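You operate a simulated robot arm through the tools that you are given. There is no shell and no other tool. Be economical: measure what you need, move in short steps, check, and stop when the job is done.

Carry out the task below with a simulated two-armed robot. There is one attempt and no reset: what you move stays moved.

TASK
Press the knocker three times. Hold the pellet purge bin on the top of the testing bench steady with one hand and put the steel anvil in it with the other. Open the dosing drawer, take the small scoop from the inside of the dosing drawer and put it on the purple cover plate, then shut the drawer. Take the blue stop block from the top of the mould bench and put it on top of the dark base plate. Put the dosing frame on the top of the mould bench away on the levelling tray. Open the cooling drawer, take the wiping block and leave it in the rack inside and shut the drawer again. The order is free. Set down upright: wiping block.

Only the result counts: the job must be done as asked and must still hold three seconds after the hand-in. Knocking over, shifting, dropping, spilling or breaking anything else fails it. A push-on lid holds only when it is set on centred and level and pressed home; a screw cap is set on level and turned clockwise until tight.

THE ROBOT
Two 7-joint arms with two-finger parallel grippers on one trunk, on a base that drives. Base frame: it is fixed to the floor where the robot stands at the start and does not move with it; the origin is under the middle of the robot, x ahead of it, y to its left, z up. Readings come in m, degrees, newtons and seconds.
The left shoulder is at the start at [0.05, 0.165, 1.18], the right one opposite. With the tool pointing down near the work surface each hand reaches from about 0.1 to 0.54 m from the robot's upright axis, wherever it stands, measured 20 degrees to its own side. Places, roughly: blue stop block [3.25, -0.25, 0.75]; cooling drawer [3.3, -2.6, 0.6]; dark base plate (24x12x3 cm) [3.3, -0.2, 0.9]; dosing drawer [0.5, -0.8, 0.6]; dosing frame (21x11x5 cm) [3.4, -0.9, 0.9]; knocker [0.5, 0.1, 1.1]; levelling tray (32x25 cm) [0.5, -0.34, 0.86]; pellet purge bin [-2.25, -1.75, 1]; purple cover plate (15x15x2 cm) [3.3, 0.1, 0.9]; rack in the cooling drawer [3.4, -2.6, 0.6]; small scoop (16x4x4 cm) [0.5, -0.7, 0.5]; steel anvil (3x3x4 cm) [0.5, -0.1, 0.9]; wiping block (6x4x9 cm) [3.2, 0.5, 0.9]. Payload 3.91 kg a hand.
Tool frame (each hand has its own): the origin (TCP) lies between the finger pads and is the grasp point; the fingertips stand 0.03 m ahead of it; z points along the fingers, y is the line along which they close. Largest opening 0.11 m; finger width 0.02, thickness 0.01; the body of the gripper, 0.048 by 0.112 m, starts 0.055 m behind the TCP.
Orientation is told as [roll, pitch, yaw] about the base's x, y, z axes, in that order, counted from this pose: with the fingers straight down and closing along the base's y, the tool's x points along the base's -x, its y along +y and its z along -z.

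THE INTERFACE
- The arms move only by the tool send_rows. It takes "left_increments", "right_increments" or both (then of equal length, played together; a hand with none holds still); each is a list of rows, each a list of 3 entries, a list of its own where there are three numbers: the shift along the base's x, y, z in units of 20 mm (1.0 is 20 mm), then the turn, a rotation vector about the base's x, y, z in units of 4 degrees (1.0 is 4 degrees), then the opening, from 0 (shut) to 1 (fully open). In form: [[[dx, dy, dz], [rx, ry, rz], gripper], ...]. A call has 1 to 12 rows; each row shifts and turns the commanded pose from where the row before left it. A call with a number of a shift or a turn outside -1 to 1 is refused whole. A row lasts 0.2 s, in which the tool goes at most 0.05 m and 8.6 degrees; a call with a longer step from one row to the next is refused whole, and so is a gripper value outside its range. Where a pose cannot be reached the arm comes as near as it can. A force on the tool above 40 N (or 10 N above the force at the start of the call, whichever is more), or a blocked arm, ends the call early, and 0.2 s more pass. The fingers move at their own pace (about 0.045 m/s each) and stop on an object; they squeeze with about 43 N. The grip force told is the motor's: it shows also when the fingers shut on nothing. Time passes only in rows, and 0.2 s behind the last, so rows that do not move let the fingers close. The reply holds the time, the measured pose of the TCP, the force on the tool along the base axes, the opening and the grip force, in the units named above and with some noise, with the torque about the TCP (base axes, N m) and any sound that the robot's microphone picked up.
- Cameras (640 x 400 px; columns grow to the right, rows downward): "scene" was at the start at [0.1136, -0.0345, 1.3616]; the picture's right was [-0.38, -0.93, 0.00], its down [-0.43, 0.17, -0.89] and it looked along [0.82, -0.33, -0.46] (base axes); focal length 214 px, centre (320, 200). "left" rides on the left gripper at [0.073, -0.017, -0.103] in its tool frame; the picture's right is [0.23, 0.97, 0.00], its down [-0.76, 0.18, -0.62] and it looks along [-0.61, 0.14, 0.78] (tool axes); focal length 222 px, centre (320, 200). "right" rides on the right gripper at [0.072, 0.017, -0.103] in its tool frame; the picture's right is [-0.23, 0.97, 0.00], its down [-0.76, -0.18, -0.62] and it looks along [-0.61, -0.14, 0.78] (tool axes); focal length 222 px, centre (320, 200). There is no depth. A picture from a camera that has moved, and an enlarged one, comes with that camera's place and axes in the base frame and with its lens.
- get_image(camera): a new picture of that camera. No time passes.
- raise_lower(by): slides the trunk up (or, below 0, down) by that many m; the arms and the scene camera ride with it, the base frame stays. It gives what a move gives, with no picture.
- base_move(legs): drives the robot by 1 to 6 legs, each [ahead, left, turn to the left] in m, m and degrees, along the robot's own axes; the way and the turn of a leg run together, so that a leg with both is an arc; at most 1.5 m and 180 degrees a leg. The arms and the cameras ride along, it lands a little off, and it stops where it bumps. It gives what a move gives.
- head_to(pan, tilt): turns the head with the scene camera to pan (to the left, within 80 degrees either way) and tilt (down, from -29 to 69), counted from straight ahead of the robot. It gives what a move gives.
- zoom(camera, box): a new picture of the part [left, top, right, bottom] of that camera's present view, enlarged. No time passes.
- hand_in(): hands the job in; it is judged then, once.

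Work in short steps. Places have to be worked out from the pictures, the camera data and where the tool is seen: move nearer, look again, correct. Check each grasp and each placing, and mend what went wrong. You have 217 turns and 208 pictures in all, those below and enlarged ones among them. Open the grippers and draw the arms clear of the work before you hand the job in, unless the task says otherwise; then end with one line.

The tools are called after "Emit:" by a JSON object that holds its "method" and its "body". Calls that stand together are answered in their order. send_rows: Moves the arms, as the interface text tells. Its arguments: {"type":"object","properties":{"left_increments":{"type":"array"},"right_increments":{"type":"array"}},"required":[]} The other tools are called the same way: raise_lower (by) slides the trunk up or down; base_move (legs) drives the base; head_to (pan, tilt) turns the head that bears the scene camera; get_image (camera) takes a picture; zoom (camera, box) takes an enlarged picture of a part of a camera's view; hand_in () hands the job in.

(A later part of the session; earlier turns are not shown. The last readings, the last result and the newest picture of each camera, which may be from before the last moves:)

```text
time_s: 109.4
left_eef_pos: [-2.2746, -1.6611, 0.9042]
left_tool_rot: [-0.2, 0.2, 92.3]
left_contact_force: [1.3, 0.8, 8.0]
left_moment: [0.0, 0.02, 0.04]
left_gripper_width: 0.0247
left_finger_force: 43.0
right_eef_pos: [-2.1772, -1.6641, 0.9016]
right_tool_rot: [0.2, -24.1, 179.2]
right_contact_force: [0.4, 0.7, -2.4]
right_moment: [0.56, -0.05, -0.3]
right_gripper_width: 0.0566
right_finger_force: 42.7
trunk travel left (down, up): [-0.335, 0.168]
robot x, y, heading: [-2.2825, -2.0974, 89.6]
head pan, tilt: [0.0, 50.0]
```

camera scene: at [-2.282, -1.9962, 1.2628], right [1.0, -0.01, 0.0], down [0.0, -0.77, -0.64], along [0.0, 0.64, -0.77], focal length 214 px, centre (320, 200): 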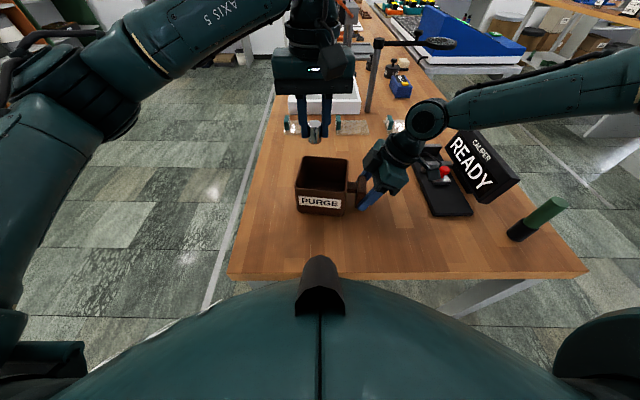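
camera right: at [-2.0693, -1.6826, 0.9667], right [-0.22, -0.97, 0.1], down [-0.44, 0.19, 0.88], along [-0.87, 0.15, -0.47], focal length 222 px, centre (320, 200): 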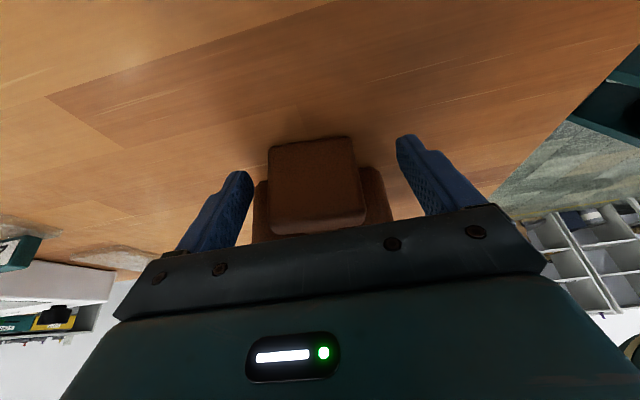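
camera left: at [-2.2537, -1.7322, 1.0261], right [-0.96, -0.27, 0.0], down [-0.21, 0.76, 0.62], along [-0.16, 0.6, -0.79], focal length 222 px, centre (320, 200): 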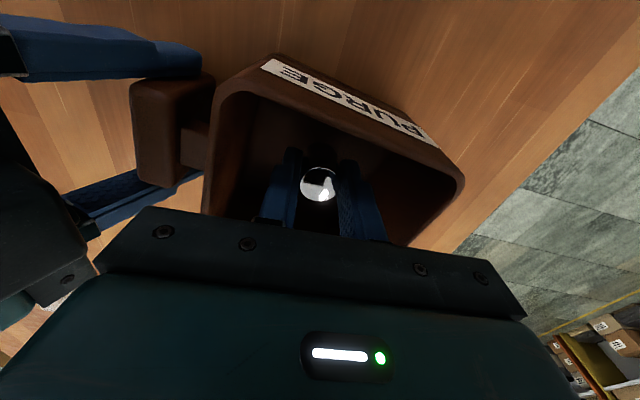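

Contact with the bin floor. I open the left fingers just enough (5 cm) and rise.

Emit:
{"method": "send_rows", "body": {"left_increments": [[[0, 0, 0], [0, 0, 0], 0.35], [[0, 0, 0], [0, 0, 0], 0.42], [[0, 0, 0], [0, 0, 0], 0.42], [[0, 0, 0.6], [0, 0, 0], 0.42], [[0, 0, 1], [0, 0, 0], 0.42], [[0, 0, 1], [0, 0, 0], 0.42], [[0, 0, 1], [0, 0, 0], 0.42], [[0, 0, 1], [0, 0, 0], 0.42], [[0, 0, 1], [0, 0, 0], 0.42], [[-0.5, 0, 1], [0, 0, 0], 0.42], [[-0.8, 0, 1], [0, 0, 0], 0.42]]}}

Emit:
{"method": "get_image", "body": {"camera": "left"}}

```text
time_s: 111.8
left_eef_pos: [-2.3005, -1.6621, 1.0543]
left_tool_rot: [0.0, 0.3, 92.3]
left_contact_force: [0.5, 0.3, -0.6]
left_moment: [0.06, -0.01, -0.02]
left_gripper_width: 0.0463
left_finger_force: 0.1
right_eef_pos: [-2.1766, -1.6641, 0.9032]
right_tool_rot: [0.3, -24.1, 179.1]
right_contact_force: [-0.5, 0.2, 0.2]
right_moment: [0.18, 0.13, 0.01]
right_gripper_width: 0.0566
right_finger_force: 42.4
trunk travel left (down, up): [-0.335, 0.168]
robot x, y, heading: [-2.2829, -2.1028, 89.5]
head pan, tilt: [0.0, 50.0]
```

```text
152 pictures are left
camera left: at [-2.2806, -1.7333, 1.1591], right [-0.96, -0.27, 0.0], down [-0.21, 0.76, 0.62], along [-0.17, 0.6, -0.79], focal length 222 px, centre (320, 200)
```

left: 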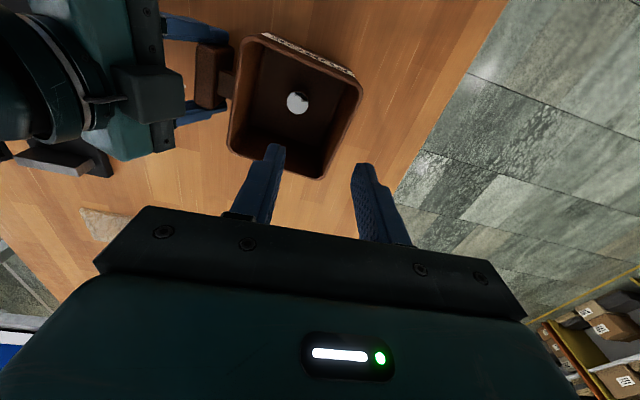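

The anvil sits upright in the bin. I release the handle and withdraw both hands upward.

Emit:
{"method": "send_rows", "body": {"right_increments": [[[0, 0, 0], [0, 0, 0], 0.7], [[0, 0, 0], [0, 0, 0], 0.9], [[0, 0, 0], [0, 0, 0], 0.9], [[0, 0, 0], [0, 0, 0], 0.9], [[0.35, 0, 0.8], [0, 0, 0], 0.9], [[0.4, 0, 0.9], [0, 0, 0], 0.9], [[0.3, 0, 0.9], [0, 0, 0], 0.9], [[0.2, 0, 1], [0, 0, 0], 0.9], [[0, 0, 1], [0, 0, 0], 0.9], [[0, 0, 1], [0, 0, 0], 0.9], [[0, -0.5, 1], [0, 0, 0], 0.9], [[0, -1, 1], [0, 0, 0], 0.9]], "left_increments": [[[0, 0, 0], [0, 0, 0], 0.42], [[0, 0, 0], [0, 0, 0], 0.42], [[0, 0, 0], [0, 0, 0], 0.42], [[0, 0, 0], [0, 0, 0], 0.42], [[-0.5, 0, 1], [0, 0, 0], 0.42], [[-0.5, 0, 1], [0, 0, 0], 0.42], [[-0.5, -0.5, 1], [0, 0, 0], 0.42], [[-0.5, -0.5, 1], [0, 0, 0], 0.42], [[0, -0.5, 1], [0, 0, 0], 0.42], [[0, -0.5, 1], [0, 0, 0], 0.42], [[0, -1, 1], [0, 0, 0], 0.42], [[0, -1, 0], [0, 0, 0], 0.42]]}}

Emit:
{"method": "get_image", "body": {"camera": "scene"}}

```text
time_s: 114.4
left_eef_pos: [-2.3412, -1.7407, 1.1965]
left_tool_rot: [0.0, 0.3, 92.3]
left_contact_force: [-0.1, -0.5, 0.6]
left_moment: [0.03, 0.0, 0.01]
left_gripper_width: 0.0463
left_finger_force: 0.1
right_eef_pos: [-2.1506, -1.695, 1.0542]
right_tool_rot: [0.1, -24.2, 179.2]
right_contact_force: [0.0, 0.0, 0.1]
right_moment: [0.03, 0.04, -0.01]
right_gripper_width: 0.0991
right_finger_force: 0.1
trunk travel left (down, up): [-0.335, 0.168]
robot x, y, heading: [-2.2837, -2.1018, 89.4]
head pan, tilt: [0.0, 50.0]
```

```text
151 pictures are left
camera scene: at [-2.282, -1.9969, 1.2629], right [1.0, -0.01, 0.0], down [0.0, -0.77, -0.64], along [0.0, 0.64, -0.77], focal length 214 px, centre (320, 200)
```

scene: 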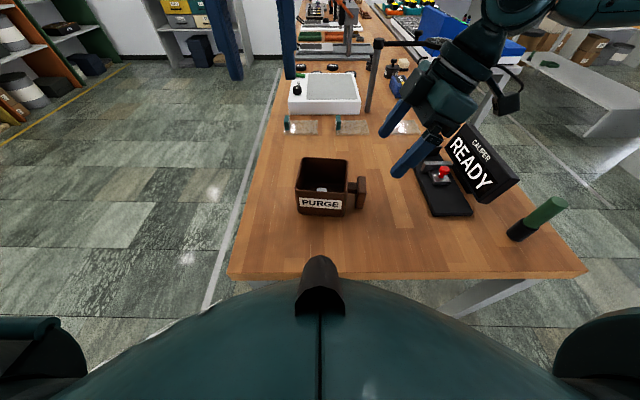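

The anvil task is done and nothing else moved. I untilt the right hand and drive back to stand in front of the dosing drawer.

Emit:
{"method": "send_rows", "body": {"right_increments": [[[0, -0.5, 1], [0, -1, 0], 0.9], [[0, -0.5, 1], [0, -1, 0], 0.9], [[0, -0.5, 1], [0, -1, 0], 0.9], [[0, -0.5, 1], [0, -1, 0], 0.9], [[0, -0.5, 1], [0, -1, 0], 0.9], [[0, -0.5, 1], [0, -1, 0], 0.9]]}}

Emit:
{"method": "base_move", "body": {"legs": [[-0.3, 0, 0], [0, -1.4, 0], [0, 0, -89.4], [0.4, 1.5, 0]]}}

Emit:
{"method": "head_to", "body": {"pan": 0, "tilt": 35}}

Emit:
{"method": "get_image", "body": {"camera": "scene"}}

```text
time_s: 115.8
left_eef_pos: [-2.3412, -1.7397, 1.1966]
left_tool_rot: [-0.1, 0.3, 92.3]
left_contact_force: [0.1, -0.7, 0.0]
left_moment: [0.0, 0.04, -0.01]
left_gripper_width: 0.0463
left_finger_force: 0.1
right_eef_pos: [-2.1507, -1.7544, 1.1734]
right_tool_rot: [0.1, 0.0, 179.3]
right_contact_force: [0.2, 0.1, 0.0]
right_moment: [0.0, 0.02, 0.02]
right_gripper_width: 0.099
right_finger_force: 0.0
trunk travel left (down, up): [-0.335, 0.168]
robot x, y, heading: [-2.2811, -2.1012, 89.6]
head pan, tilt: [0.0, 50.0]
```

```text
refused: leg 4 is longer than a leg can be; nothing moved
```

```text
time_s: 116.5
left_eef_pos: [-2.3411, -1.7399, 1.1963]
left_tool_rot: [-0.1, 0.3, 92.3]
left_contact_force: [0.4, 0.2, -0.1]
left_moment: [-0.03, 0.0, 0.01]
left_gripper_width: 0.046
left_finger_force: 0.1
right_eef_pos: [-2.151, -1.7539, 1.1745]
right_tool_rot: [-0.1, -0.1, 179.3]
right_contact_force: [0.0, 0.5, 1.0]
right_moment: [-0.01, 0.02, 0.02]
right_gripper_width: 0.0988
right_finger_force: 0.1
trunk travel left (down, up): [-0.335, 0.168]
robot x, y, heading: [-2.2811, -2.1009, 89.7]
head pan, tilt: [0.0, 35.0]
```

```text
150 pictures are left
camera scene: at [-2.2819, -1.9853, 1.2845], right [1.0, -0.01, 0.0], down [0.0, -0.57, -0.82], along [0.01, 0.82, -0.57], focal length 214 px, centre (320, 200)
```

scene: 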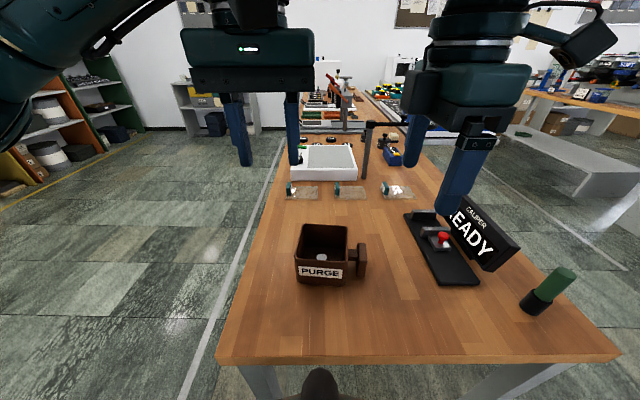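

A leg was too long; I shorten it and drive.

Emit:
{"method": "base_move", "body": {"legs": [[-0.3, 0, 0], [0, -1.4, 0], [0, 0, -89.6], [0.2, 0.75, 0], [0.2, 0.75, 0]]}}

Emit:
{"method": "get_image", "body": {"camera": "scene"}}

```text
time_s: 147.8
left_eef_pos: [-0.0972, -0.8575, 1.1971]
left_tool_rot: [-0.1, 0.4, 1.3]
left_contact_force: [-0.2, -0.6, -0.3]
left_moment: [0.02, 0.02, -0.04]
left_gripper_width: 0.0465
left_finger_force: 0.0
right_eef_pos: [-0.1159, -1.048, 1.1734]
right_tool_rot: [-0.1, 0.0, 88.3]
right_contact_force: [-0.9, -0.1, -0.1]
right_moment: [0.01, -0.01, -0.01]
right_gripper_width: 0.0988
right_finger_force: 0.1
trunk travel left (down, up): [-0.335, 0.168]
robot x, y, heading: [-0.463, -0.9103, -1.6]
head pan, tilt: [0.0, 35.0]
```

```text
149 pictures are left
camera scene: at [-0.3438, -0.9134, 1.2846], right [-0.02, -1.0, 0.0], down [-0.57, 0.01, -0.82], along [0.82, -0.02, -0.57], focal length 214 px, centre (320, 200)
```

scene: 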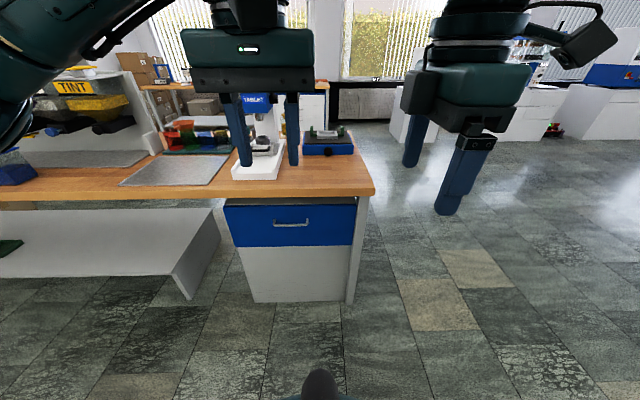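

The handle is at about [0.34, -0.805, 0.68]. I'll grip it with the right fingers slanting forward and down, closing in the x-z plane, and pull by driving back. First I tilt the right hand and raise the left one.

Emit:
{"method": "send_rows", "body": {"right_increments": [[[0, 0, -0.4], [0, -1, 0], 0.6], [[0, 0, -0.4], [0, -1, 0], 0.6], [[0, 0, -0.4], [0, -1, 0], 0.6], [[0, 0, -0.4], [0, -1, 0], 0.6], [[0, 0, -0.4], [0, -1, 0], 0.6], [[0, 0, -0.4], [0, -1, 0], 0.6], [[0, 0, -0.4], [0, -1, 0], 0.6], [[0, 0, -0.4], [0, -1, 0], 0.6], [[0, 0, -0.4], [0, -1, 0], 0.6], [[0, 0, -0.4], [0, -1, 0], 0.6], [[0, 0, -0.4], [0, -1, 0], 0.6], [[0, 0, -0.4], [0, -1, 0], 0.6]], "left_increments": [[[0, 0.2, 0.8], [0, 0, 0], 0.42], [[0, 0.2, 0.8], [0, 0, 0], 0.42], [[0, 0.2, 0.8], [0, 0, 0], 0.42], [[0, 0.2, 0.8], [0, 0, 0], 0.42], [[0, 0.2, 0.8], [0, 0, 0], 0.42], [[0, 0.2, 0.8], [0, 0, 0], 0.42], [[0, 0.2, 0.8], [0, 0, 0], 0.42], [[0, 0.2, 0.8], [0, 0, 0], 0.42], [[0, 0.2, 0.8], [0, 0, 0], 0.42], [[0, 0.2, 0.8], [0, 0, 0], 0.42], [[0, 0.2, 0.8], [0, 0, 0], 0.42], [[0, 0.2, 0.8], [0, 0, 0], 0.42]]}}

Emit:
{"method": "raise_lower", "body": {"by": -0.2}}

Emit:
{"method": "base_move", "body": {"legs": [[0.2, 0.2, 1.6]]}}

Emit:
{"method": "get_image", "body": {"camera": "scene"}}

Emit:
{"method": "get_image", "body": {"camera": "right"}}

```text
time_s: 150.4
left_eef_pos: [-0.1016, -0.8077, 1.3718]
left_tool_rot: [-0.2, 0.2, 1.3]
left_contact_force: [0.2, -1.1, -0.7]
left_moment: [-0.04, 0.01, 0.0]
left_gripper_width: 0.0461
left_finger_force: 0.2
left hand out of reach, approached as far as the arm can: row 12
right_eef_pos: [-0.0965, -1.0385, 1.0888]
right_tool_rot: [-48.1, -1.3, 88.9]
right_contact_force: [-0.5, -0.2, 0.6]
right_moment: [-0.01, -0.02, -0.03]
right_gripper_width: 0.0659
right_finger_force: 0.0
right hand out of reach, approached as far as the arm can: row 11, 12
trunk travel left (down, up): [-0.335, 0.168]
robot x, y, heading: [-0.4629, -0.9123, -1.3]
head pan, tilt: [0.0, 35.0]
```

```text
time_s: 152.6
left_eef_pos: [-0.1015, -0.8096, 1.1703]
left_tool_rot: [0.0, 0.2, 1.3]
left_contact_force: [0.7, -0.1, -0.5]
left_moment: [-0.02, 0.0, 0.0]
left_gripper_width: 0.0463
left_finger_force: 0.0
right_eef_pos: [-0.0976, -1.0383, 0.8889]
right_tool_rot: [-48.1, -1.4, 88.8]
right_contact_force: [-0.2, -0.9, -0.2]
right_moment: [0.0, 0.03, 0.02]
right_gripper_width: 0.066
right_finger_force: 0.0
trunk travel left (down, up): [-0.135, 0.368]
robot x, y, heading: [-0.4595, -0.9103, -1.4]
head pan, tilt: [0.0, 35.0]
```

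```text
time_s: 154.9
left_eef_pos: [0.0973, -0.6006, 1.1719]
left_tool_rot: [-0.1, 0.1, 2.9]
left_contact_force: [-0.1, 1.0, -0.7]
left_moment: [0.0, 0.04, -0.02]
left_gripper_width: 0.0463
left_finger_force: 0.0
right_eef_pos: [0.1086, -0.8313, 0.8884]
right_tool_rot: [-48.1, -1.3, 90.5]
right_contact_force: [0.2, 0.7, -0.3]
right_moment: [-0.01, 0.01, 0.01]
right_gripper_width: 0.0659
right_finger_force: 0.0
trunk travel left (down, up): [-0.135, 0.368]
robot x, y, heading: [-0.2551, -0.711, 0.4]
head pan, tilt: [0.0, 35.0]
```

```text
148 pictures are left
camera scene: at [-0.1412, -0.7118, 1.0845], right [0.01, -1.0, 0.0], down [-0.57, 0.0, -0.82], along [0.82, 0.0, -0.57], focal length 214 px, centre (320, 200)
```

scene: 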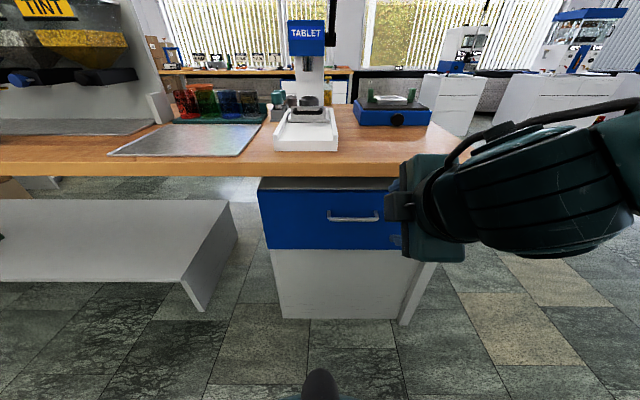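

```text
147 pictures are left
camera right: at [0.0202, -0.9052, 0.9427], right [-0.65, 0.24, -0.72], down [-0.35, 0.75, 0.57], along [0.67, 0.62, -0.4], focal length 222 px, centre (320, 200)
```

right: 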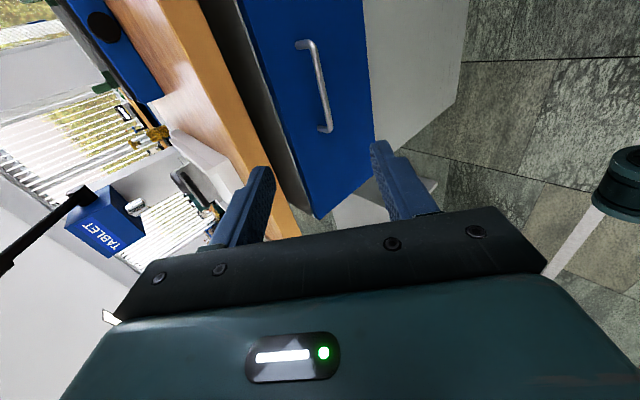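

The handle bar triangulates to [0.338, -0.812, 0.69]. I approach along the slant to a pre-grasp point and narrow the opening.

Emit:
{"method": "send_rows", "body": {"right_increments": [[[0.9, 0.1, -0.8], [0, -0.5, 0], 0.4], [[0.9, 0.1, -0.8], [0, -0.5, 0], 0.4], [[0.9, 0.1, -0.8], [0, -0.5, 0], 0.4], [[0.9, 0.1, -0.8], [0, -0.5, 0], 0.4], [[0.9, 0.1, -0.8], [0, -0.5, 0], 0.4], [[0.9, 0.1, -0.8], [0, -0.5, 0], 0.4], [[0.9, 0.1, -0.8], [0, 0, 0], 0.4], [[0.5, 0.1, -0.5], [0, 0, 0], 0.4]]}}

Emit:
{"method": "get_image", "body": {"camera": "right"}}

Emit:
{"method": "get_image", "body": {"camera": "scene"}}

```text
time_s: 156.7
left_eef_pos: [0.0985, -0.6025, 1.1711]
left_tool_rot: [-0.1, 0.3, 3.0]
left_contact_force: [0.3, 0.1, -0.5]
left_moment: [0.02, 0.0, -0.01]
left_gripper_width: 0.0463
left_finger_force: 0.1
right_eef_pos: [0.2426, -0.8285, 0.7737]
right_tool_rot: [-60.0, -1.2, 91.1]
right_contact_force: [0.4, 0.2, 0.6]
right_moment: [0.03, 0.01, -0.01]
right_gripper_width: 0.0437
right_finger_force: 0.0
right hand out of reach, approached as far as the arm can: row 7, 8
trunk travel left (down, up): [-0.135, 0.368]
robot x, y, heading: [-0.2594, -0.7093, 0.3]
head pan, tilt: [0.0, 35.0]
```

```text
146 pictures are left
camera right: at [0.1455, -0.9045, 0.8088], right [-0.49, 0.24, -0.84], down [-0.46, 0.74, 0.48], along [0.74, 0.63, -0.26], focal length 222 px, centre (320, 200)
```

right: 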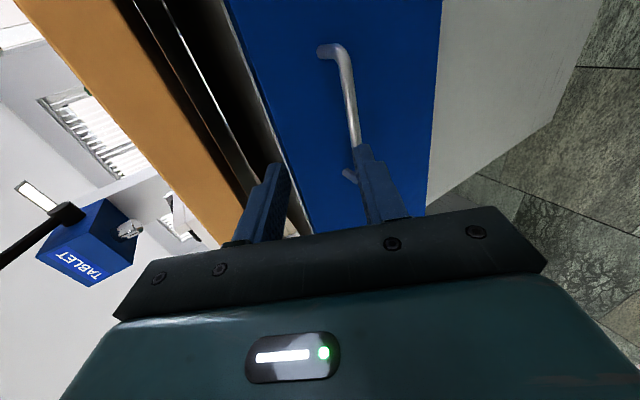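

```text
145 pictures are left
camera scene: at [-0.1413, -0.7119, 1.0846], right [0.01, -1.0, 0.0], down [-0.57, 0.0, -0.82], along [0.82, 0.0, -0.57], focal length 214 px, centre (320, 200)
```

scene: 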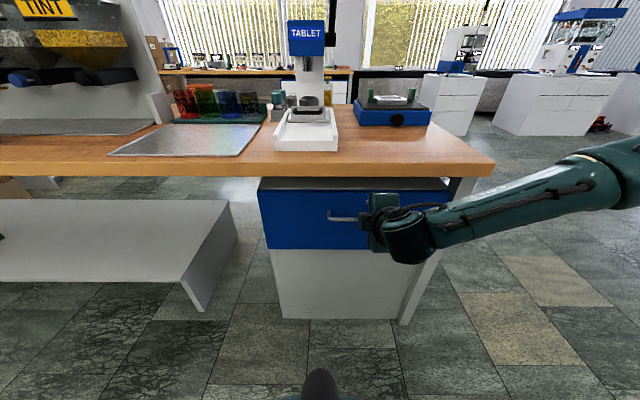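

The tool is aligned with the bar. I lower the trunk 7.3 cm and drive ahead 5 cm, then check.

Emit:
{"method": "raise_lower", "body": {"by": -0.073}}

Emit:
{"method": "base_move", "body": {"legs": [[0.045, 0.012, 0]]}}

Emit:
{"method": "get_image", "body": {"camera": "right"}}

Emit:
{"method": "zoom", "body": {"camera": "scene", "box": [300, 150, 460, 250]}}

```text
time_s: 157.8
left_eef_pos: [0.0973, -0.6004, 1.0977]
left_tool_rot: [-0.1, 0.2, 2.8]
left_contact_force: [-0.1, -0.1, 0.3]
left_moment: [0.02, -0.02, 0.01]
left_gripper_width: 0.0463
left_finger_force: 0.1
right_eef_pos: [0.2429, -0.8282, 0.7012]
right_tool_rot: [-60.1, -1.3, 91.0]
right_contact_force: [-0.4, -0.9, -0.3]
right_moment: [0.0, 0.01, 0.0]
right_gripper_width: 0.044
right_finger_force: 0.0
trunk travel left (down, up): [-0.062, 0.441]
robot x, y, heading: [-0.2598, -0.7101, 0.3]
head pan, tilt: [0.0, 35.0]
```

```text
time_s: 158.8
left_eef_pos: [0.1425, -0.5873, 1.0989]
left_tool_rot: [-0.1, 0.2, 3.0]
left_contact_force: [0.3, -0.2, -0.1]
left_moment: [0.02, 0.0, -0.01]
left_gripper_width: 0.0462
left_finger_force: 0.0
right_eef_pos: [0.2882, -0.8175, 0.7009]
right_tool_rot: [-59.9, -1.3, 91.1]
right_contact_force: [-0.6, -0.3, 0.3]
right_moment: [-0.01, 0.01, 0.0]
right_gripper_width: 0.0442
right_finger_force: 0.0
trunk travel left (down, up): [-0.062, 0.441]
robot x, y, heading: [-0.21, -0.703, 0.3]
head pan, tilt: [0.0, 35.0]
```

```text
144 pictures are left
camera right: at [0.1899, -0.8922, 0.7359], right [-0.49, 0.24, -0.84], down [-0.46, 0.74, 0.48], along [0.74, 0.63, -0.26], focal length 222 px, centre (320, 200)
```

right: 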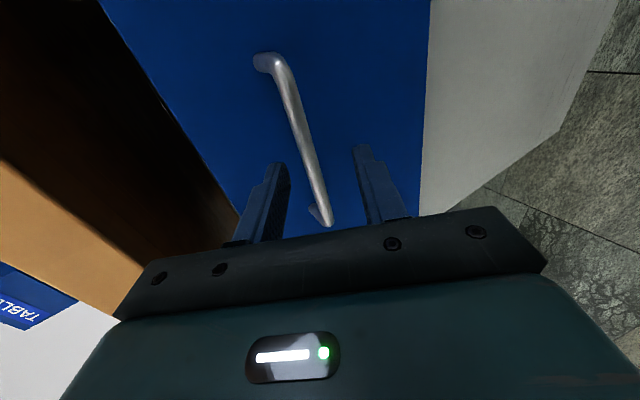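

```text
4.00 times, centred on (380, 200) of scene
camera zoom: at [-0.0967, -0.6998, 1.0115], right [0.01, -1.0, 0.0], down [-0.57, 0.0, -0.82], along [0.82, 0.0, -0.57], focal length 858 px, centre (80, 200)
```

zoom: 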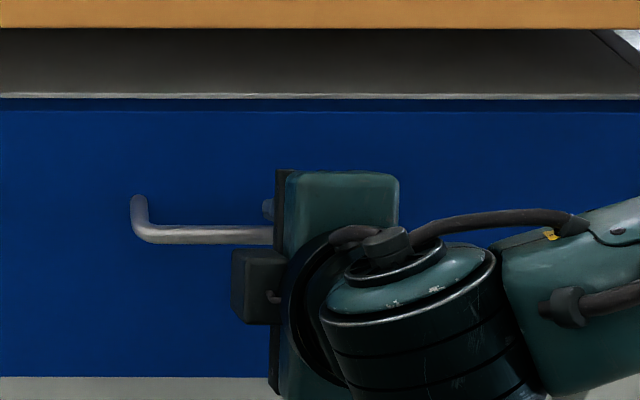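

The bar refines to [0.345, -0.82, 0.684]. I narrow the opening to 2.8 cm, lower 8 mm and drive 4 cm ahead.

Emit:
{"method": "send_rows", "body": {"right_increments": [[[0, 0, 0], [0, 0, 0], 0.26], [[0, 0, 0], [0, 0, 0], 0.26]]}}

Emit:
{"method": "raise_lower", "body": {"by": -0.008}}

Emit:
{"method": "base_move", "body": {"legs": [[0.038, 0, 0]]}}

Emit:
{"method": "get_image", "body": {"camera": "right"}}

```text
time_s: 159.4
left_eef_pos: [0.1427, -0.5899, 1.0992]
left_tool_rot: [-0.2, 0.2, 2.9]
left_contact_force: [0.6, -0.2, -0.1]
left_moment: [-0.02, -0.01, 0.0]
left_gripper_width: 0.0462
left_finger_force: 0.0
right_eef_pos: [0.2881, -0.8162, 0.7006]
right_tool_rot: [-60.0, -1.3, 90.9]
right_contact_force: [0.1, 0.9, 0.4]
right_moment: [0.03, 0.02, 0.05]
right_gripper_width: 0.0286
right_finger_force: 0.0
trunk travel left (down, up): [-0.062, 0.441]
robot x, y, heading: [-0.2135, -0.7028, 0.1]
head pan, tilt: [0.0, 35.0]
```

```text
time_s: 159.9
left_eef_pos: [0.1427, -0.5884, 1.0912]
left_tool_rot: [-0.1, 0.2, 3.0]
left_contact_force: [0.3, 0.3, 0.0]
left_moment: [0.03, 0.01, -0.03]
left_gripper_width: 0.046
left_finger_force: 0.1
right_eef_pos: [0.2875, -0.8167, 0.6937]
right_tool_rot: [-60.0, -1.3, 91.0]
right_contact_force: [0.4, -0.8, -0.1]
right_moment: [0.02, -0.03, 0.0]
right_gripper_width: 0.0285
right_finger_force: 0.0
trunk travel left (down, up): [-0.054, 0.449]
robot x, y, heading: [-0.2147, -0.6986, 0.2]
head pan, tilt: [0.0, 35.0]
```

```text
time_s: 160.8
left_eef_pos: [0.1803, -0.5887, 1.0895]
left_tool_rot: [0.0, 0.3, 3.0]
left_contact_force: [-0.1, -0.4, 0.7]
left_moment: [-0.01, 0.0, 0.02]
left_gripper_width: 0.0461
left_finger_force: 0.1
right_eef_pos: [0.3264, -0.8162, 0.6935]
right_tool_rot: [-60.0, -1.2, 91.1]
right_contact_force: [0.0, 0.2, -0.4]
right_moment: [-0.03, -0.01, -0.02]
right_gripper_width: 0.0285
right_finger_force: 0.1
trunk travel left (down, up): [-0.054, 0.449]
robot x, y, heading: [-0.1802, -0.6971, 0.1]
head pan, tilt: [0.0, 35.0]
```

```text
142 pictures are left
camera right: at [0.2278, -0.8919, 0.7279], right [-0.49, 0.24, -0.84], down [-0.46, 0.74, 0.48], along [0.74, 0.63, -0.26], focal length 222 px, centre (320, 200)
```

right: 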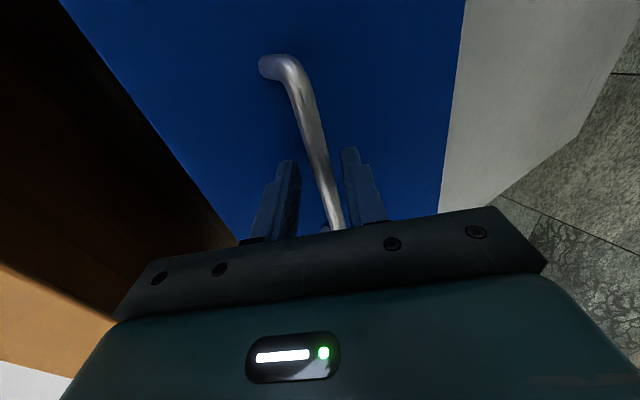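

The bar runs between the fingers. I close.

Emit:
{"method": "send_rows", "body": {"right_increments": [[[0, 0, 0], [0, 0, 0], 0.1], [[0, 0, 0], [0, 0, 0], 0], [[0, 0, 0], [0, 0, 0], 0], [[0, 0, 0], [0, 0, 0], 0]]}}

```text
time_s: 161.8
left_eef_pos: [0.1809, -0.588, 1.0914]
left_tool_rot: [0.0, 0.2, 3.0]
left_contact_force: [0.7, 1.2, 0.0]
left_moment: [-0.02, -0.02, 0.01]
left_gripper_width: 0.0465
left_finger_force: 0.0
right_eef_pos: [0.3238, -0.8169, 0.6903]
right_tool_rot: [-59.7, -1.2, 91.1]
right_contact_force: [-10.3, -0.9, -12.2]
right_moment: [-0.71, 0.17, 0.37]
right_gripper_width: 0.0117
right_finger_force: 44.4
trunk travel left (down, up): [-0.054, 0.449]
robot x, y, heading: [-0.1737, -0.6991, 0.2]
head pan, tilt: [0.0, 35.0]
```

Gripped (1.2 cm bar). I pull the drawer open by driving back in two small legs.

Emit:
{"method": "base_move", "body": {"legs": [[-0.1, 0, 0], [-0.12, 0, 0]]}}

Emit:
{"method": "head_to", "body": {"pan": -10, "tilt": 50}}

Emit:
{"method": "get_image", "body": {"camera": "scene"}}

```text
time_s: 163.8
left_eef_pos: [-0.0382, -0.5895, 1.0892]
left_tool_rot: [-0.1, 0.3, 2.9]
left_contact_force: [0.8, -0.1, -0.5]
left_moment: [0.0, 0.0, 0.0]
left_gripper_width: 0.0463
left_finger_force: 0.1
right_eef_pos: [0.1057, -0.8165, 0.6913]
right_tool_rot: [-59.7, -1.3, 91.3]
right_contact_force: [-2.7, 13.1, -23.8]
right_moment: [-0.81, 0.25, 0.13]
right_gripper_width: 0.0118
right_finger_force: 45.2
trunk travel left (down, up): [-0.054, 0.449]
robot x, y, heading: [-0.3968, -0.6996, 0.3]
head pan, tilt: [0.0, 35.0]
```

```text
time_s: 164.6
left_eef_pos: [-0.0392, -0.5885, 1.0907]
left_tool_rot: [-0.2, 0.2, 2.9]
left_contact_force: [-0.6, 0.0, 0.6]
left_moment: [0.01, 0.0, -0.05]
left_gripper_width: 0.0463
left_finger_force: 0.1
right_eef_pos: [0.105, -0.816, 0.6904]
right_tool_rot: [-59.6, -1.2, 91.2]
right_contact_force: [-3.3, 1.9, -7.2]
right_moment: [-0.89, 0.07, 0.0]
right_gripper_width: 0.0118
right_finger_force: 44.6
trunk travel left (down, up): [-0.054, 0.449]
robot x, y, heading: [-0.3954, -0.7012, 0.6]
head pan, tilt: [-10.0, 50.0]
```

```text
141 pictures are left
camera scene: at [-0.2908, -0.714, 0.9818], right [-0.17, -0.99, 0.0], down [-0.76, 0.13, -0.64], along [0.63, -0.11, -0.77], focal length 214 px, centre (320, 200)
```

scene: 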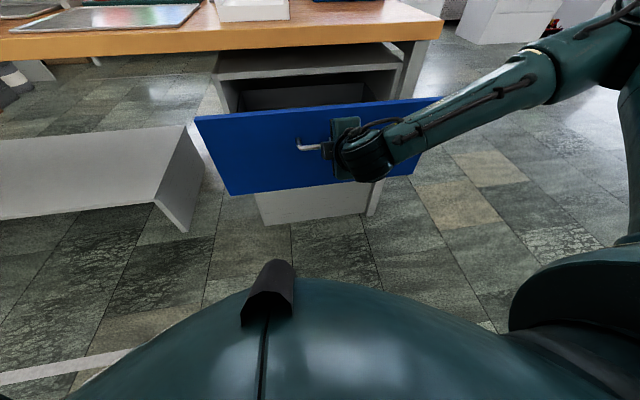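

The drawer is out 22 cm. I release the handle, back the fingers off along the slant, then raise the trunk for a look inside.

Emit:
{"method": "send_rows", "body": {"right_increments": [[[0, 0, 0], [0, 0, 0], 0.3], [[0, 0, 0], [0, 0, 0], 0.3], [[-0.8, 0, 0.45], [0, 0, 0], 0.3], [[-0.8, 0, 0.45], [0, 0, 0], 0.3], [[-0.8, 0, 0.45], [0, 0, 0], 0.3], [[-0.5, 0, 0.6], [0, 0, 0], 0.3]]}}

Emit:
{"method": "raise_lower", "body": {"by": 0.3}}

Emit:
{"method": "get_image", "body": {"camera": "scene"}}

Emit:
{"method": "get_image", "body": {"camera": "right"}}

```text
time_s: 166.0
left_eef_pos: [-0.0411, -0.5903, 1.0908]
left_tool_rot: [0.0, 0.2, 3.0]
left_contact_force: [-0.1, -0.7, 0.4]
left_moment: [0.01, -0.01, 0.03]
left_gripper_width: 0.0464
left_finger_force: 0.1
right_eef_pos: [0.0449, -0.8168, 0.7317]
right_tool_rot: [-59.7, -1.3, 91.2]
right_contact_force: [-0.3, -0.5, -0.1]
right_moment: [0.01, -0.01, -0.01]
right_gripper_width: 0.0328
right_finger_force: 0.1
trunk travel left (down, up): [-0.054, 0.449]
robot x, y, heading: [-0.4009, -0.7054, 0.4]
head pan, tilt: [-10.0, 50.0]
```

```text
time_s: 169.0
left_eef_pos: [-0.0397, -0.5891, 1.3904]
left_tool_rot: [-0.1, 0.2, 3.1]
left_contact_force: [-0.2, -0.1, 1.1]
left_moment: [0.0, 0.03, -0.02]
left_gripper_width: 0.0461
left_finger_force: 0.0
right_eef_pos: [0.0465, -0.8164, 1.0307]
right_tool_rot: [-59.8, -1.3, 91.2]
right_contact_force: [0.3, 0.2, -0.7]
right_moment: [-0.01, 0.01, -0.05]
right_gripper_width: 0.0329
right_finger_force: 0.1
trunk travel left (down, up): [-0.354, 0.149]
robot x, y, heading: [-0.3947, -0.7033, 0.4]
head pan, tilt: [-10.0, 50.0]
```

```text
140 pictures are left
camera scene: at [-0.291, -0.7142, 1.2818], right [-0.17, -0.99, 0.0], down [-0.76, 0.13, -0.64], along [0.63, -0.11, -0.77], focal length 214 px, centre (320, 200)
```

scene: 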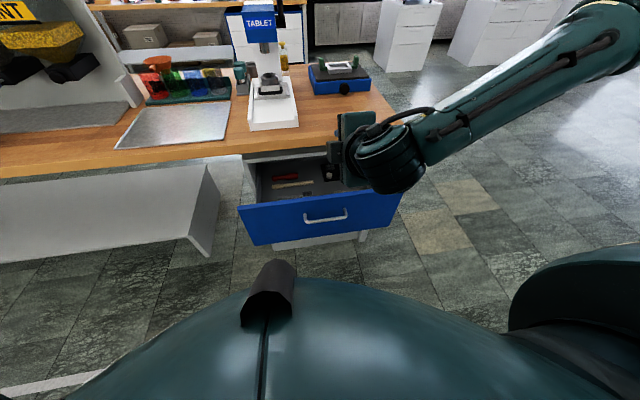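

```text
139 pictures are left
camera right: at [-0.0515, -0.8921, 1.0667], right [-0.5, 0.24, -0.84], down [-0.46, 0.74, 0.48], along [0.73, 0.63, -0.26], focal length 222 px, centre (320, 200)
```

right: 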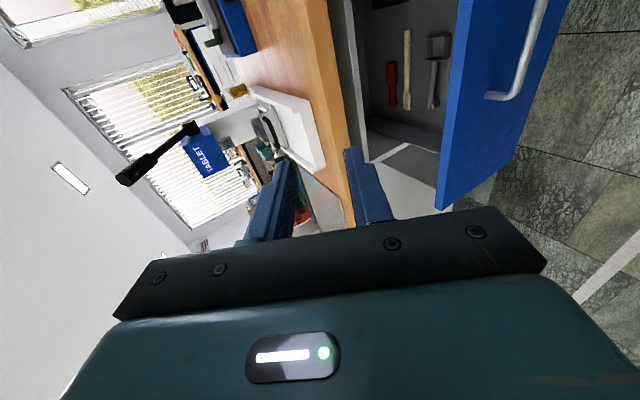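

I see several tools inside; I zoom to identify the scoop.

Emit:
{"method": "zoom", "body": {"camera": "scene", "box": [230, 140, 390, 240]}}

Emit:
{"method": "zoom", "body": {"camera": "right", "box": [340, 0, 500, 160]}}

```text
4.00 times, centred on (310, 190) of scene
camera zoom: at [-0.291, -0.7142, 1.2818], right [-0.17, -0.99, 0.0], down [-0.76, 0.13, -0.64], along [0.63, -0.11, -0.77], focal length 858 px, centre (360, 240)
```

zoom: 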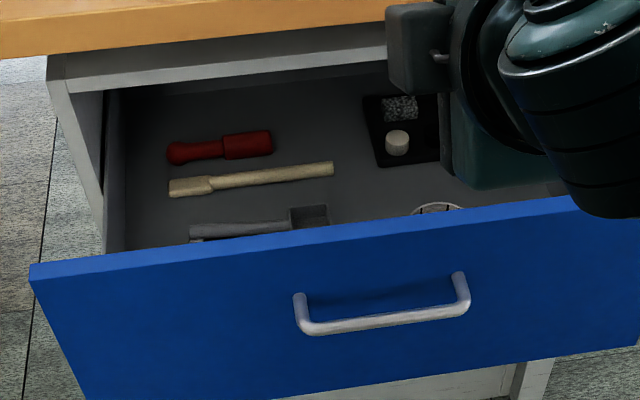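

```text
2.50 times, centred on (420, 80) of right
camera zoom: at [-0.0515, -0.8921, 1.0667], right [-0.5, 0.24, -0.84], down [-0.46, 0.74, 0.48], along [0.73, 0.63, -0.26], focal length 555 px, centre (70, 500)
```

zoom: 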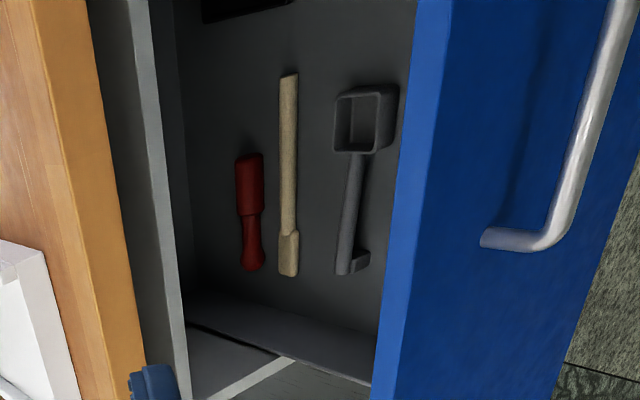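

The grey scoop lies at about [0.30, -0.70, 0.60], handle along y, which is too close to the bench edge for the hand. I re-grip the handle and pull the drawer further.

Emit:
{"method": "raise_lower", "body": {"by": -0.3}}

Emit:
{"method": "send_rows", "body": {"right_increments": [[[0.5, 0, -0.6], [0, 0, 0], 0.3], [[0.8, 0, -0.45], [0, 0, 0], 0.3], [[0.8, 0, -0.45], [0, 0, 0], 0.3], [[0.8, 0, -0.45], [0, 0, 0], 0.3]]}}

Emit:
{"method": "get_image", "body": {"camera": "right"}}

```text
time_s: 172.0
left_eef_pos: [-0.0405, -0.5899, 1.0903]
left_tool_rot: [-0.1, 0.3, 3.0]
left_contact_force: [0.5, -0.1, -0.1]
left_moment: [0.0, -0.01, 0.01]
left_gripper_width: 0.0465
left_finger_force: 0.0
right_eef_pos: [0.0461, -0.8164, 0.7324]
right_tool_rot: [-59.8, -1.3, 91.2]
right_contact_force: [0.6, 0.7, -0.3]
right_moment: [0.0, -0.02, 0.04]
right_gripper_width: 0.033
right_finger_force: 0.0
trunk travel left (down, up): [-0.054, 0.449]
robot x, y, heading: [-0.3955, -0.7021, 0.3]
head pan, tilt: [-10.0, 50.0]
```

```text
time_s: 173.0
left_eef_pos: [-0.0402, -0.5898, 1.0905]
left_tool_rot: [-0.1, 0.1, 3.0]
left_contact_force: [-0.3, 0.5, 0.1]
left_moment: [0.02, 0.0, 0.0]
left_gripper_width: 0.0463
left_finger_force: 0.0
right_eef_pos: [0.103, -0.8149, 0.693]
right_tool_rot: [-59.8, -1.3, 91.4]
right_contact_force: [0.1, 0.8, -0.5]
right_moment: [-0.04, -0.02, 0.02]
right_gripper_width: 0.0331
right_finger_force: 0.0
trunk travel left (down, up): [-0.054, 0.449]
robot x, y, heading: [-0.3941, -0.7012, 0.3]
head pan, tilt: [-10.0, 50.0]
```

```text
136 pictures are left
camera right: at [0.0064, -0.8922, 0.7279], right [-0.5, 0.24, -0.84], down [-0.47, 0.74, 0.48], along [0.73, 0.63, -0.26], focal length 222 px, centre (320, 200)
```

right: 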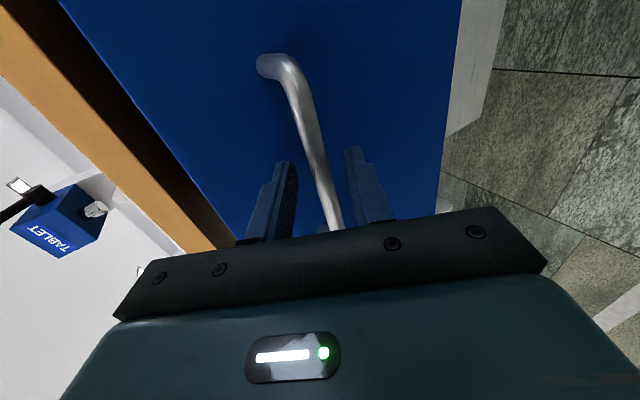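

Bar again between the fingers; I close and pull back a further 13 cm.

Emit:
{"method": "send_rows", "body": {"right_increments": [[[0, 0, 0], [0, 0, 0], 0], [[0, 0, 0], [0, 0, 0], 0], [[0, 0, 0], [0, 0, 0], 0], [[0, 0, 0], [0, 0, 0], 0]]}}

Emit:
{"method": "base_move", "body": {"legs": [[-0.13, 0, 0]]}}

```text
time_s: 174.0
left_eef_pos: [-0.0397, -0.5899, 1.0909]
left_tool_rot: [-0.2, 0.2, 3.0]
left_contact_force: [0.2, 0.1, 0.3]
left_moment: [0.0, -0.04, 0.01]
left_gripper_width: 0.046
left_finger_force: 0.1
right_eef_pos: [0.1037, -0.8164, 0.692]
right_tool_rot: [-59.6, -1.3, 91.3]
right_contact_force: [-1.2, -0.6, -5.6]
right_moment: [-0.59, 0.06, 0.5]
right_gripper_width: 0.0119
right_finger_force: 44.9
trunk travel left (down, up): [-0.054, 0.449]
robot x, y, heading: [-0.3925, -0.7005, 0.3]
head pan, tilt: [-10.0, 50.0]
```

```text
time_s: 175.2
left_eef_pos: [-0.169, -0.5891, 1.0902]
left_tool_rot: [-0.2, 0.2, 3.1]
left_contact_force: [-0.3, 0.0, 0.2]
left_moment: [-0.03, -0.01, 0.01]
left_gripper_width: 0.046
left_finger_force: 0.1
right_eef_pos: [-0.0268, -0.8167, 0.6922]
right_tool_rot: [-59.6, -1.4, 91.5]
right_contact_force: [-3.1, 5.5, -10.0]
right_moment: [-0.87, 0.1, -0.06]
right_gripper_width: 0.0117
right_finger_force: 44.6
trunk travel left (down, up): [-0.054, 0.449]
robot x, y, heading: [-0.5269, -0.7051, 0.5]
head pan, tilt: [-10.0, 50.0]
```

Still on the bar, the drawer is now about 35 cm out. I release, back off, raise and look.

Emit:
{"method": "send_rows", "body": {"right_increments": [[[0, 0, 0], [0, 0, 0], 0.3], [[0, 0, 0], [0, 0, 0], 0.3], [[-0.8, 0, 0.45], [0, 0, 0], 0.3], [[-0.8, 0, 0.45], [0, 0, 0], 0.3], [[-0.8, 0, 0.45], [0, 0, 0], 0.3], [[-0.5, 0, 0.6], [0, 0, 0], 0.3]]}}

Emit:
{"method": "raise_lower", "body": {"by": 0.25}}

Emit:
{"method": "get_image", "body": {"camera": "scene"}}

```text
time_s: 176.7
left_eef_pos: [-0.1701, -0.5896, 1.0901]
left_tool_rot: [-0.2, 0.2, 3.1]
left_contact_force: [0.0, 0.1, -0.1]
left_moment: [-0.02, 0.0, -0.01]
left_gripper_width: 0.046
left_finger_force: 0.1
right_eef_pos: [-0.0857, -0.8166, 0.7317]
right_tool_rot: [-59.6, -1.4, 91.4]
right_contact_force: [-0.6, 0.1, 0.8]
right_moment: [0.01, 0.03, 0.0]
right_gripper_width: 0.0331
right_finger_force: 0.0
trunk travel left (down, up): [-0.054, 0.449]
robot x, y, heading: [-0.5292, -0.7058, 0.2]
head pan, tilt: [-10.0, 50.0]
```

```text
time_s: 179.2
left_eef_pos: [-0.1704, -0.59, 1.34]
left_tool_rot: [-0.1, 0.2, 3.1]
left_contact_force: [-0.1, -0.2, 0.3]
left_moment: [0.0, -0.04, 0.03]
left_gripper_width: 0.046
left_finger_force: 0.1
right_eef_pos: [-0.0849, -0.816, 0.9822]
right_tool_rot: [-59.6, -1.3, 91.4]
right_contact_force: [0.3, 0.3, -0.3]
right_moment: [0.01, -0.01, -0.04]
right_gripper_width: 0.0329
right_finger_force: 0.0
trunk travel left (down, up): [-0.304, 0.199]
robot x, y, heading: [-0.5223, -0.7027, 0.2]
head pan, tilt: [-10.0, 50.0]
```

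```text
135 pictures are left
camera scene: at [-0.4213, -0.715, 1.2318], right [-0.17, -0.99, 0.0], down [-0.76, 0.13, -0.64], along [0.63, -0.11, -0.77], focal length 214 px, centre (320, 200)
```

scene: 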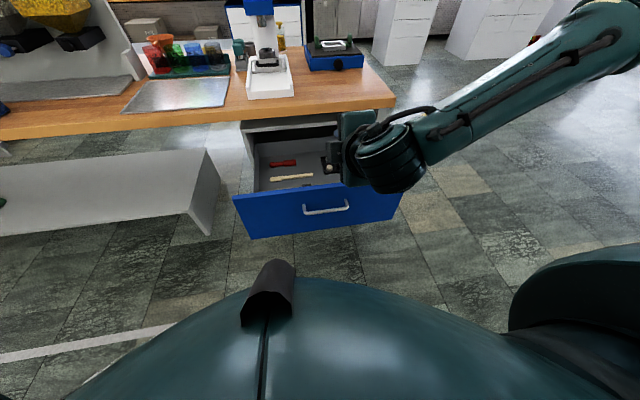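

Drawer is fully useful now; the scoop should be near [0.17, -0.70, 0.60]. I untilt the right hand and drive forward-left to put the scoop under it.

Emit:
{"method": "send_rows", "body": {"right_increments": [[[0, 0.3, 0], [0, 1, 0], 0.5], [[0, 0.3, 0], [0, 1, 0], 0.5], [[0, 0.3, 0], [0, 1, 0], 0.5], [[0, 0.3, 0], [0, 1, 0], 0.5], [[0, 0, 0], [0, 1, 0], 0.5], [[0, 0, 0], [0, 1, 0], 0.5], [[0, 0, 0], [0, 1, 0], 0.5], [[0, 0, 0], [0, 1, 0], 0.5], [[0, 0, 0], [0, 1, 0], 0.5], [[0, 0, 0], [0, 1, 0], 0.5], [[0, 0, 0], [0, 1, 0], 0.5], [[0, 0, 0], [0, 1, 0], 0.5]]}}

Emit:
{"method": "send_rows", "body": {"right_increments": [[[0, 0, 0], [0, 1, 0], 0.5], [[0, 0, 0], [0, 1, 0], 0.5], [[0, 0, 0], [0, 0.9, 0], 0.5]]}}

Emit:
{"method": "base_move", "body": {"legs": [[0.22, 0.1, 0]]}}

Emit:
{"method": "get_image", "body": {"camera": "right"}}

Emit:
{"method": "get_image", "body": {"camera": "scene"}}

```text
time_s: 181.8
left_eef_pos: [-0.1699, -0.5907, 1.3408]
left_tool_rot: [-0.1, 0.3, 3.1]
left_contact_force: [0.2, 0.4, -0.4]
left_moment: [0.02, 0.0, -0.02]
left_gripper_width: 0.0463
left_finger_force: 0.0
right_eef_pos: [-0.0863, -0.7946, 0.9818]
right_tool_rot: [-11.5, -2.0, 90.0]
right_contact_force: [-0.1, 0.9, 0.7]
right_moment: [0.03, 0.02, 0.03]
right_gripper_width: 0.0552
right_finger_force: 0.1
trunk travel left (down, up): [-0.304, 0.199]
robot x, y, heading: [-0.5266, -0.7009, 0.5]
head pan, tilt: [-10.0, 50.0]
```

```text
time_s: 182.6
left_eef_pos: [-0.1695, -0.5903, 1.3401]
left_tool_rot: [-0.2, 0.3, 3.1]
left_contact_force: [-0.6, -0.3, -0.3]
left_moment: [-0.05, 0.0, -0.01]
left_gripper_width: 0.046
left_finger_force: 0.1
right_eef_pos: [-0.0914, -0.8072, 0.9832]
right_tool_rot: [0.0, -2.0, 89.6]
right_contact_force: [0.1, -0.4, 0.3]
right_moment: [0.01, 0.03, -0.01]
right_gripper_width: 0.0552
right_finger_force: 0.1
right hand out of reach, approached as far as the arm can: row 1, 2, 3
trunk travel left (down, up): [-0.304, 0.199]
robot x, y, heading: [-0.5213, -0.7017, 0.4]
head pan, tilt: [-10.0, 50.0]
```

```text
time_s: 184.4
left_eef_pos: [0.0516, -0.4879, 1.3401]
left_tool_rot: [-0.1, 0.2, 3.2]
left_contact_force: [0.0, -0.3, 1.2]
left_moment: [0.01, -0.02, 0.02]
left_gripper_width: 0.0462
left_finger_force: 0.1
right_eef_pos: [0.1304, -0.7043, 0.9821]
right_tool_rot: [0.0, -2.0, 89.7]
right_contact_force: [0.0, 0.0, -0.3]
right_moment: [0.0, 0.03, 0.02]
right_gripper_width: 0.055
right_finger_force: 0.1
trunk travel left (down, up): [-0.304, 0.199]
robot x, y, heading: [-0.3061, -0.602, 0.9]
head pan, tilt: [-10.0, 50.0]
```

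```text
134 pictures are left
camera right: at [0.1124, -0.7809, 1.0831], right [-0.97, 0.23, 0.01], down [0.18, 0.74, 0.65], along [0.15, 0.63, -0.76], focal length 222 px, centre (320, 200)
```

right: 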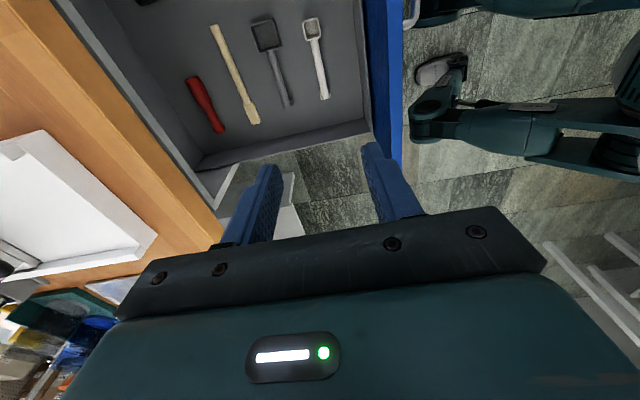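

```text
133 pictures are left
camera scene: at [-0.1989, -0.6132, 1.2318], right [-0.16, -0.99, 0.0], down [-0.76, 0.13, -0.64], along [0.63, -0.11, -0.77], focal length 214 px, centre (320, 200)
```

scene: 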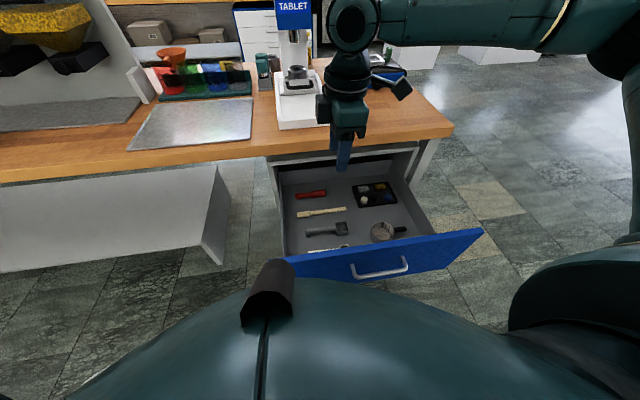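

There are two scoop-like tools, one grey and one pale, so I zoom to compare sizes.

Emit:
{"method": "zoom", "body": {"camera": "scene", "box": [270, 165, 430, 265]}}

Emit:
{"method": "zoom", "body": {"camera": "right", "box": [170, 0, 370, 150]}}

```text
4.00 times, centred on (350, 215) of scene
camera zoom: at [-0.1989, -0.6132, 1.2318], right [-0.16, -0.99, 0.0], down [-0.76, 0.13, -0.64], along [0.63, -0.11, -0.77], focal length 858 px, centre (200, 140)
```

zoom: 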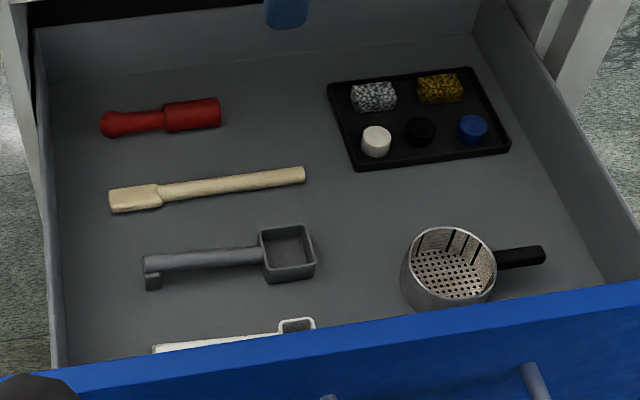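

```text
2.67 times, centred on (270, 75) of right
camera zoom: at [0.1124, -0.7809, 1.0831], right [-0.97, 0.23, 0.01], down [0.18, 0.74, 0.65], along [0.15, 0.63, -0.76], focal length 592 px, centre (453, 533)
```

zoom: 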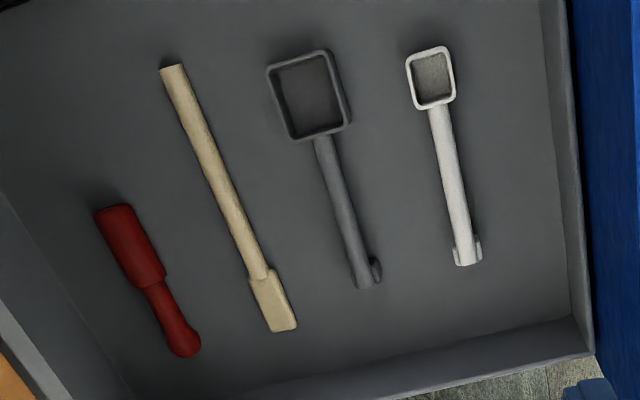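

The pale one is the small scoop (about 16×4 cm): handle along y at x≈0.135, y from -0.64 to -0.78, rim z≈0.55. The right hand is already above its handle. I lower the trunk and check.

Emit:
{"method": "raise_lower", "body": {"by": -0.29}}

Emit:
{"method": "get_image", "body": {"camera": "right"}}

Emit:
{"method": "get_image", "body": {"camera": "scene"}}

```text
time_s: 187.3
left_eef_pos: [0.0526, -0.4882, 1.0495]
left_tool_rot: [-0.1, 0.2, 3.2]
left_contact_force: [0.3, 0.6, -0.6]
left_moment: [0.0, 0.0, -0.02]
left_gripper_width: 0.046
left_finger_force: 0.0
right_eef_pos: [0.1302, -0.7041, 0.6937]
right_tool_rot: [0.0, -2.0, 89.7]
right_contact_force: [-0.3, -0.8, -0.9]
right_moment: [-0.01, -0.01, -0.01]
right_gripper_width: 0.0553
right_finger_force: 0.1
trunk travel left (down, up): [-0.014, 0.489]
robot x, y, heading: [-0.3048, -0.5993, 0.8]
head pan, tilt: [-10.0, 50.0]
```

```text
130 pictures are left
camera right: at [0.112, -0.7811, 0.7933], right [-0.97, 0.23, 0.01], down [0.18, 0.74, 0.65], along [0.15, 0.63, -0.76], focal length 222 px, centre (320, 200)
```

right: 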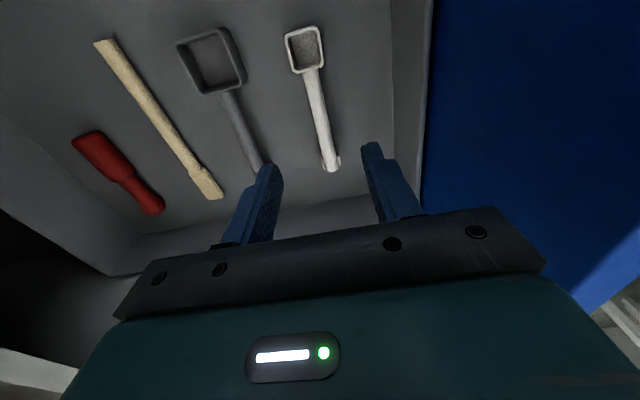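

```text
129 pictures are left
camera scene: at [-0.1994, -0.6135, 0.9419], right [-0.16, -0.99, 0.0], down [-0.76, 0.13, -0.64], along [0.63, -0.11, -0.77], focal length 214 px, centre (320, 200)
```

scene: 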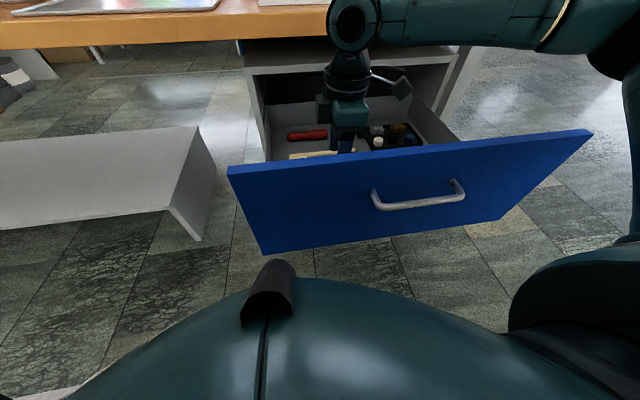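

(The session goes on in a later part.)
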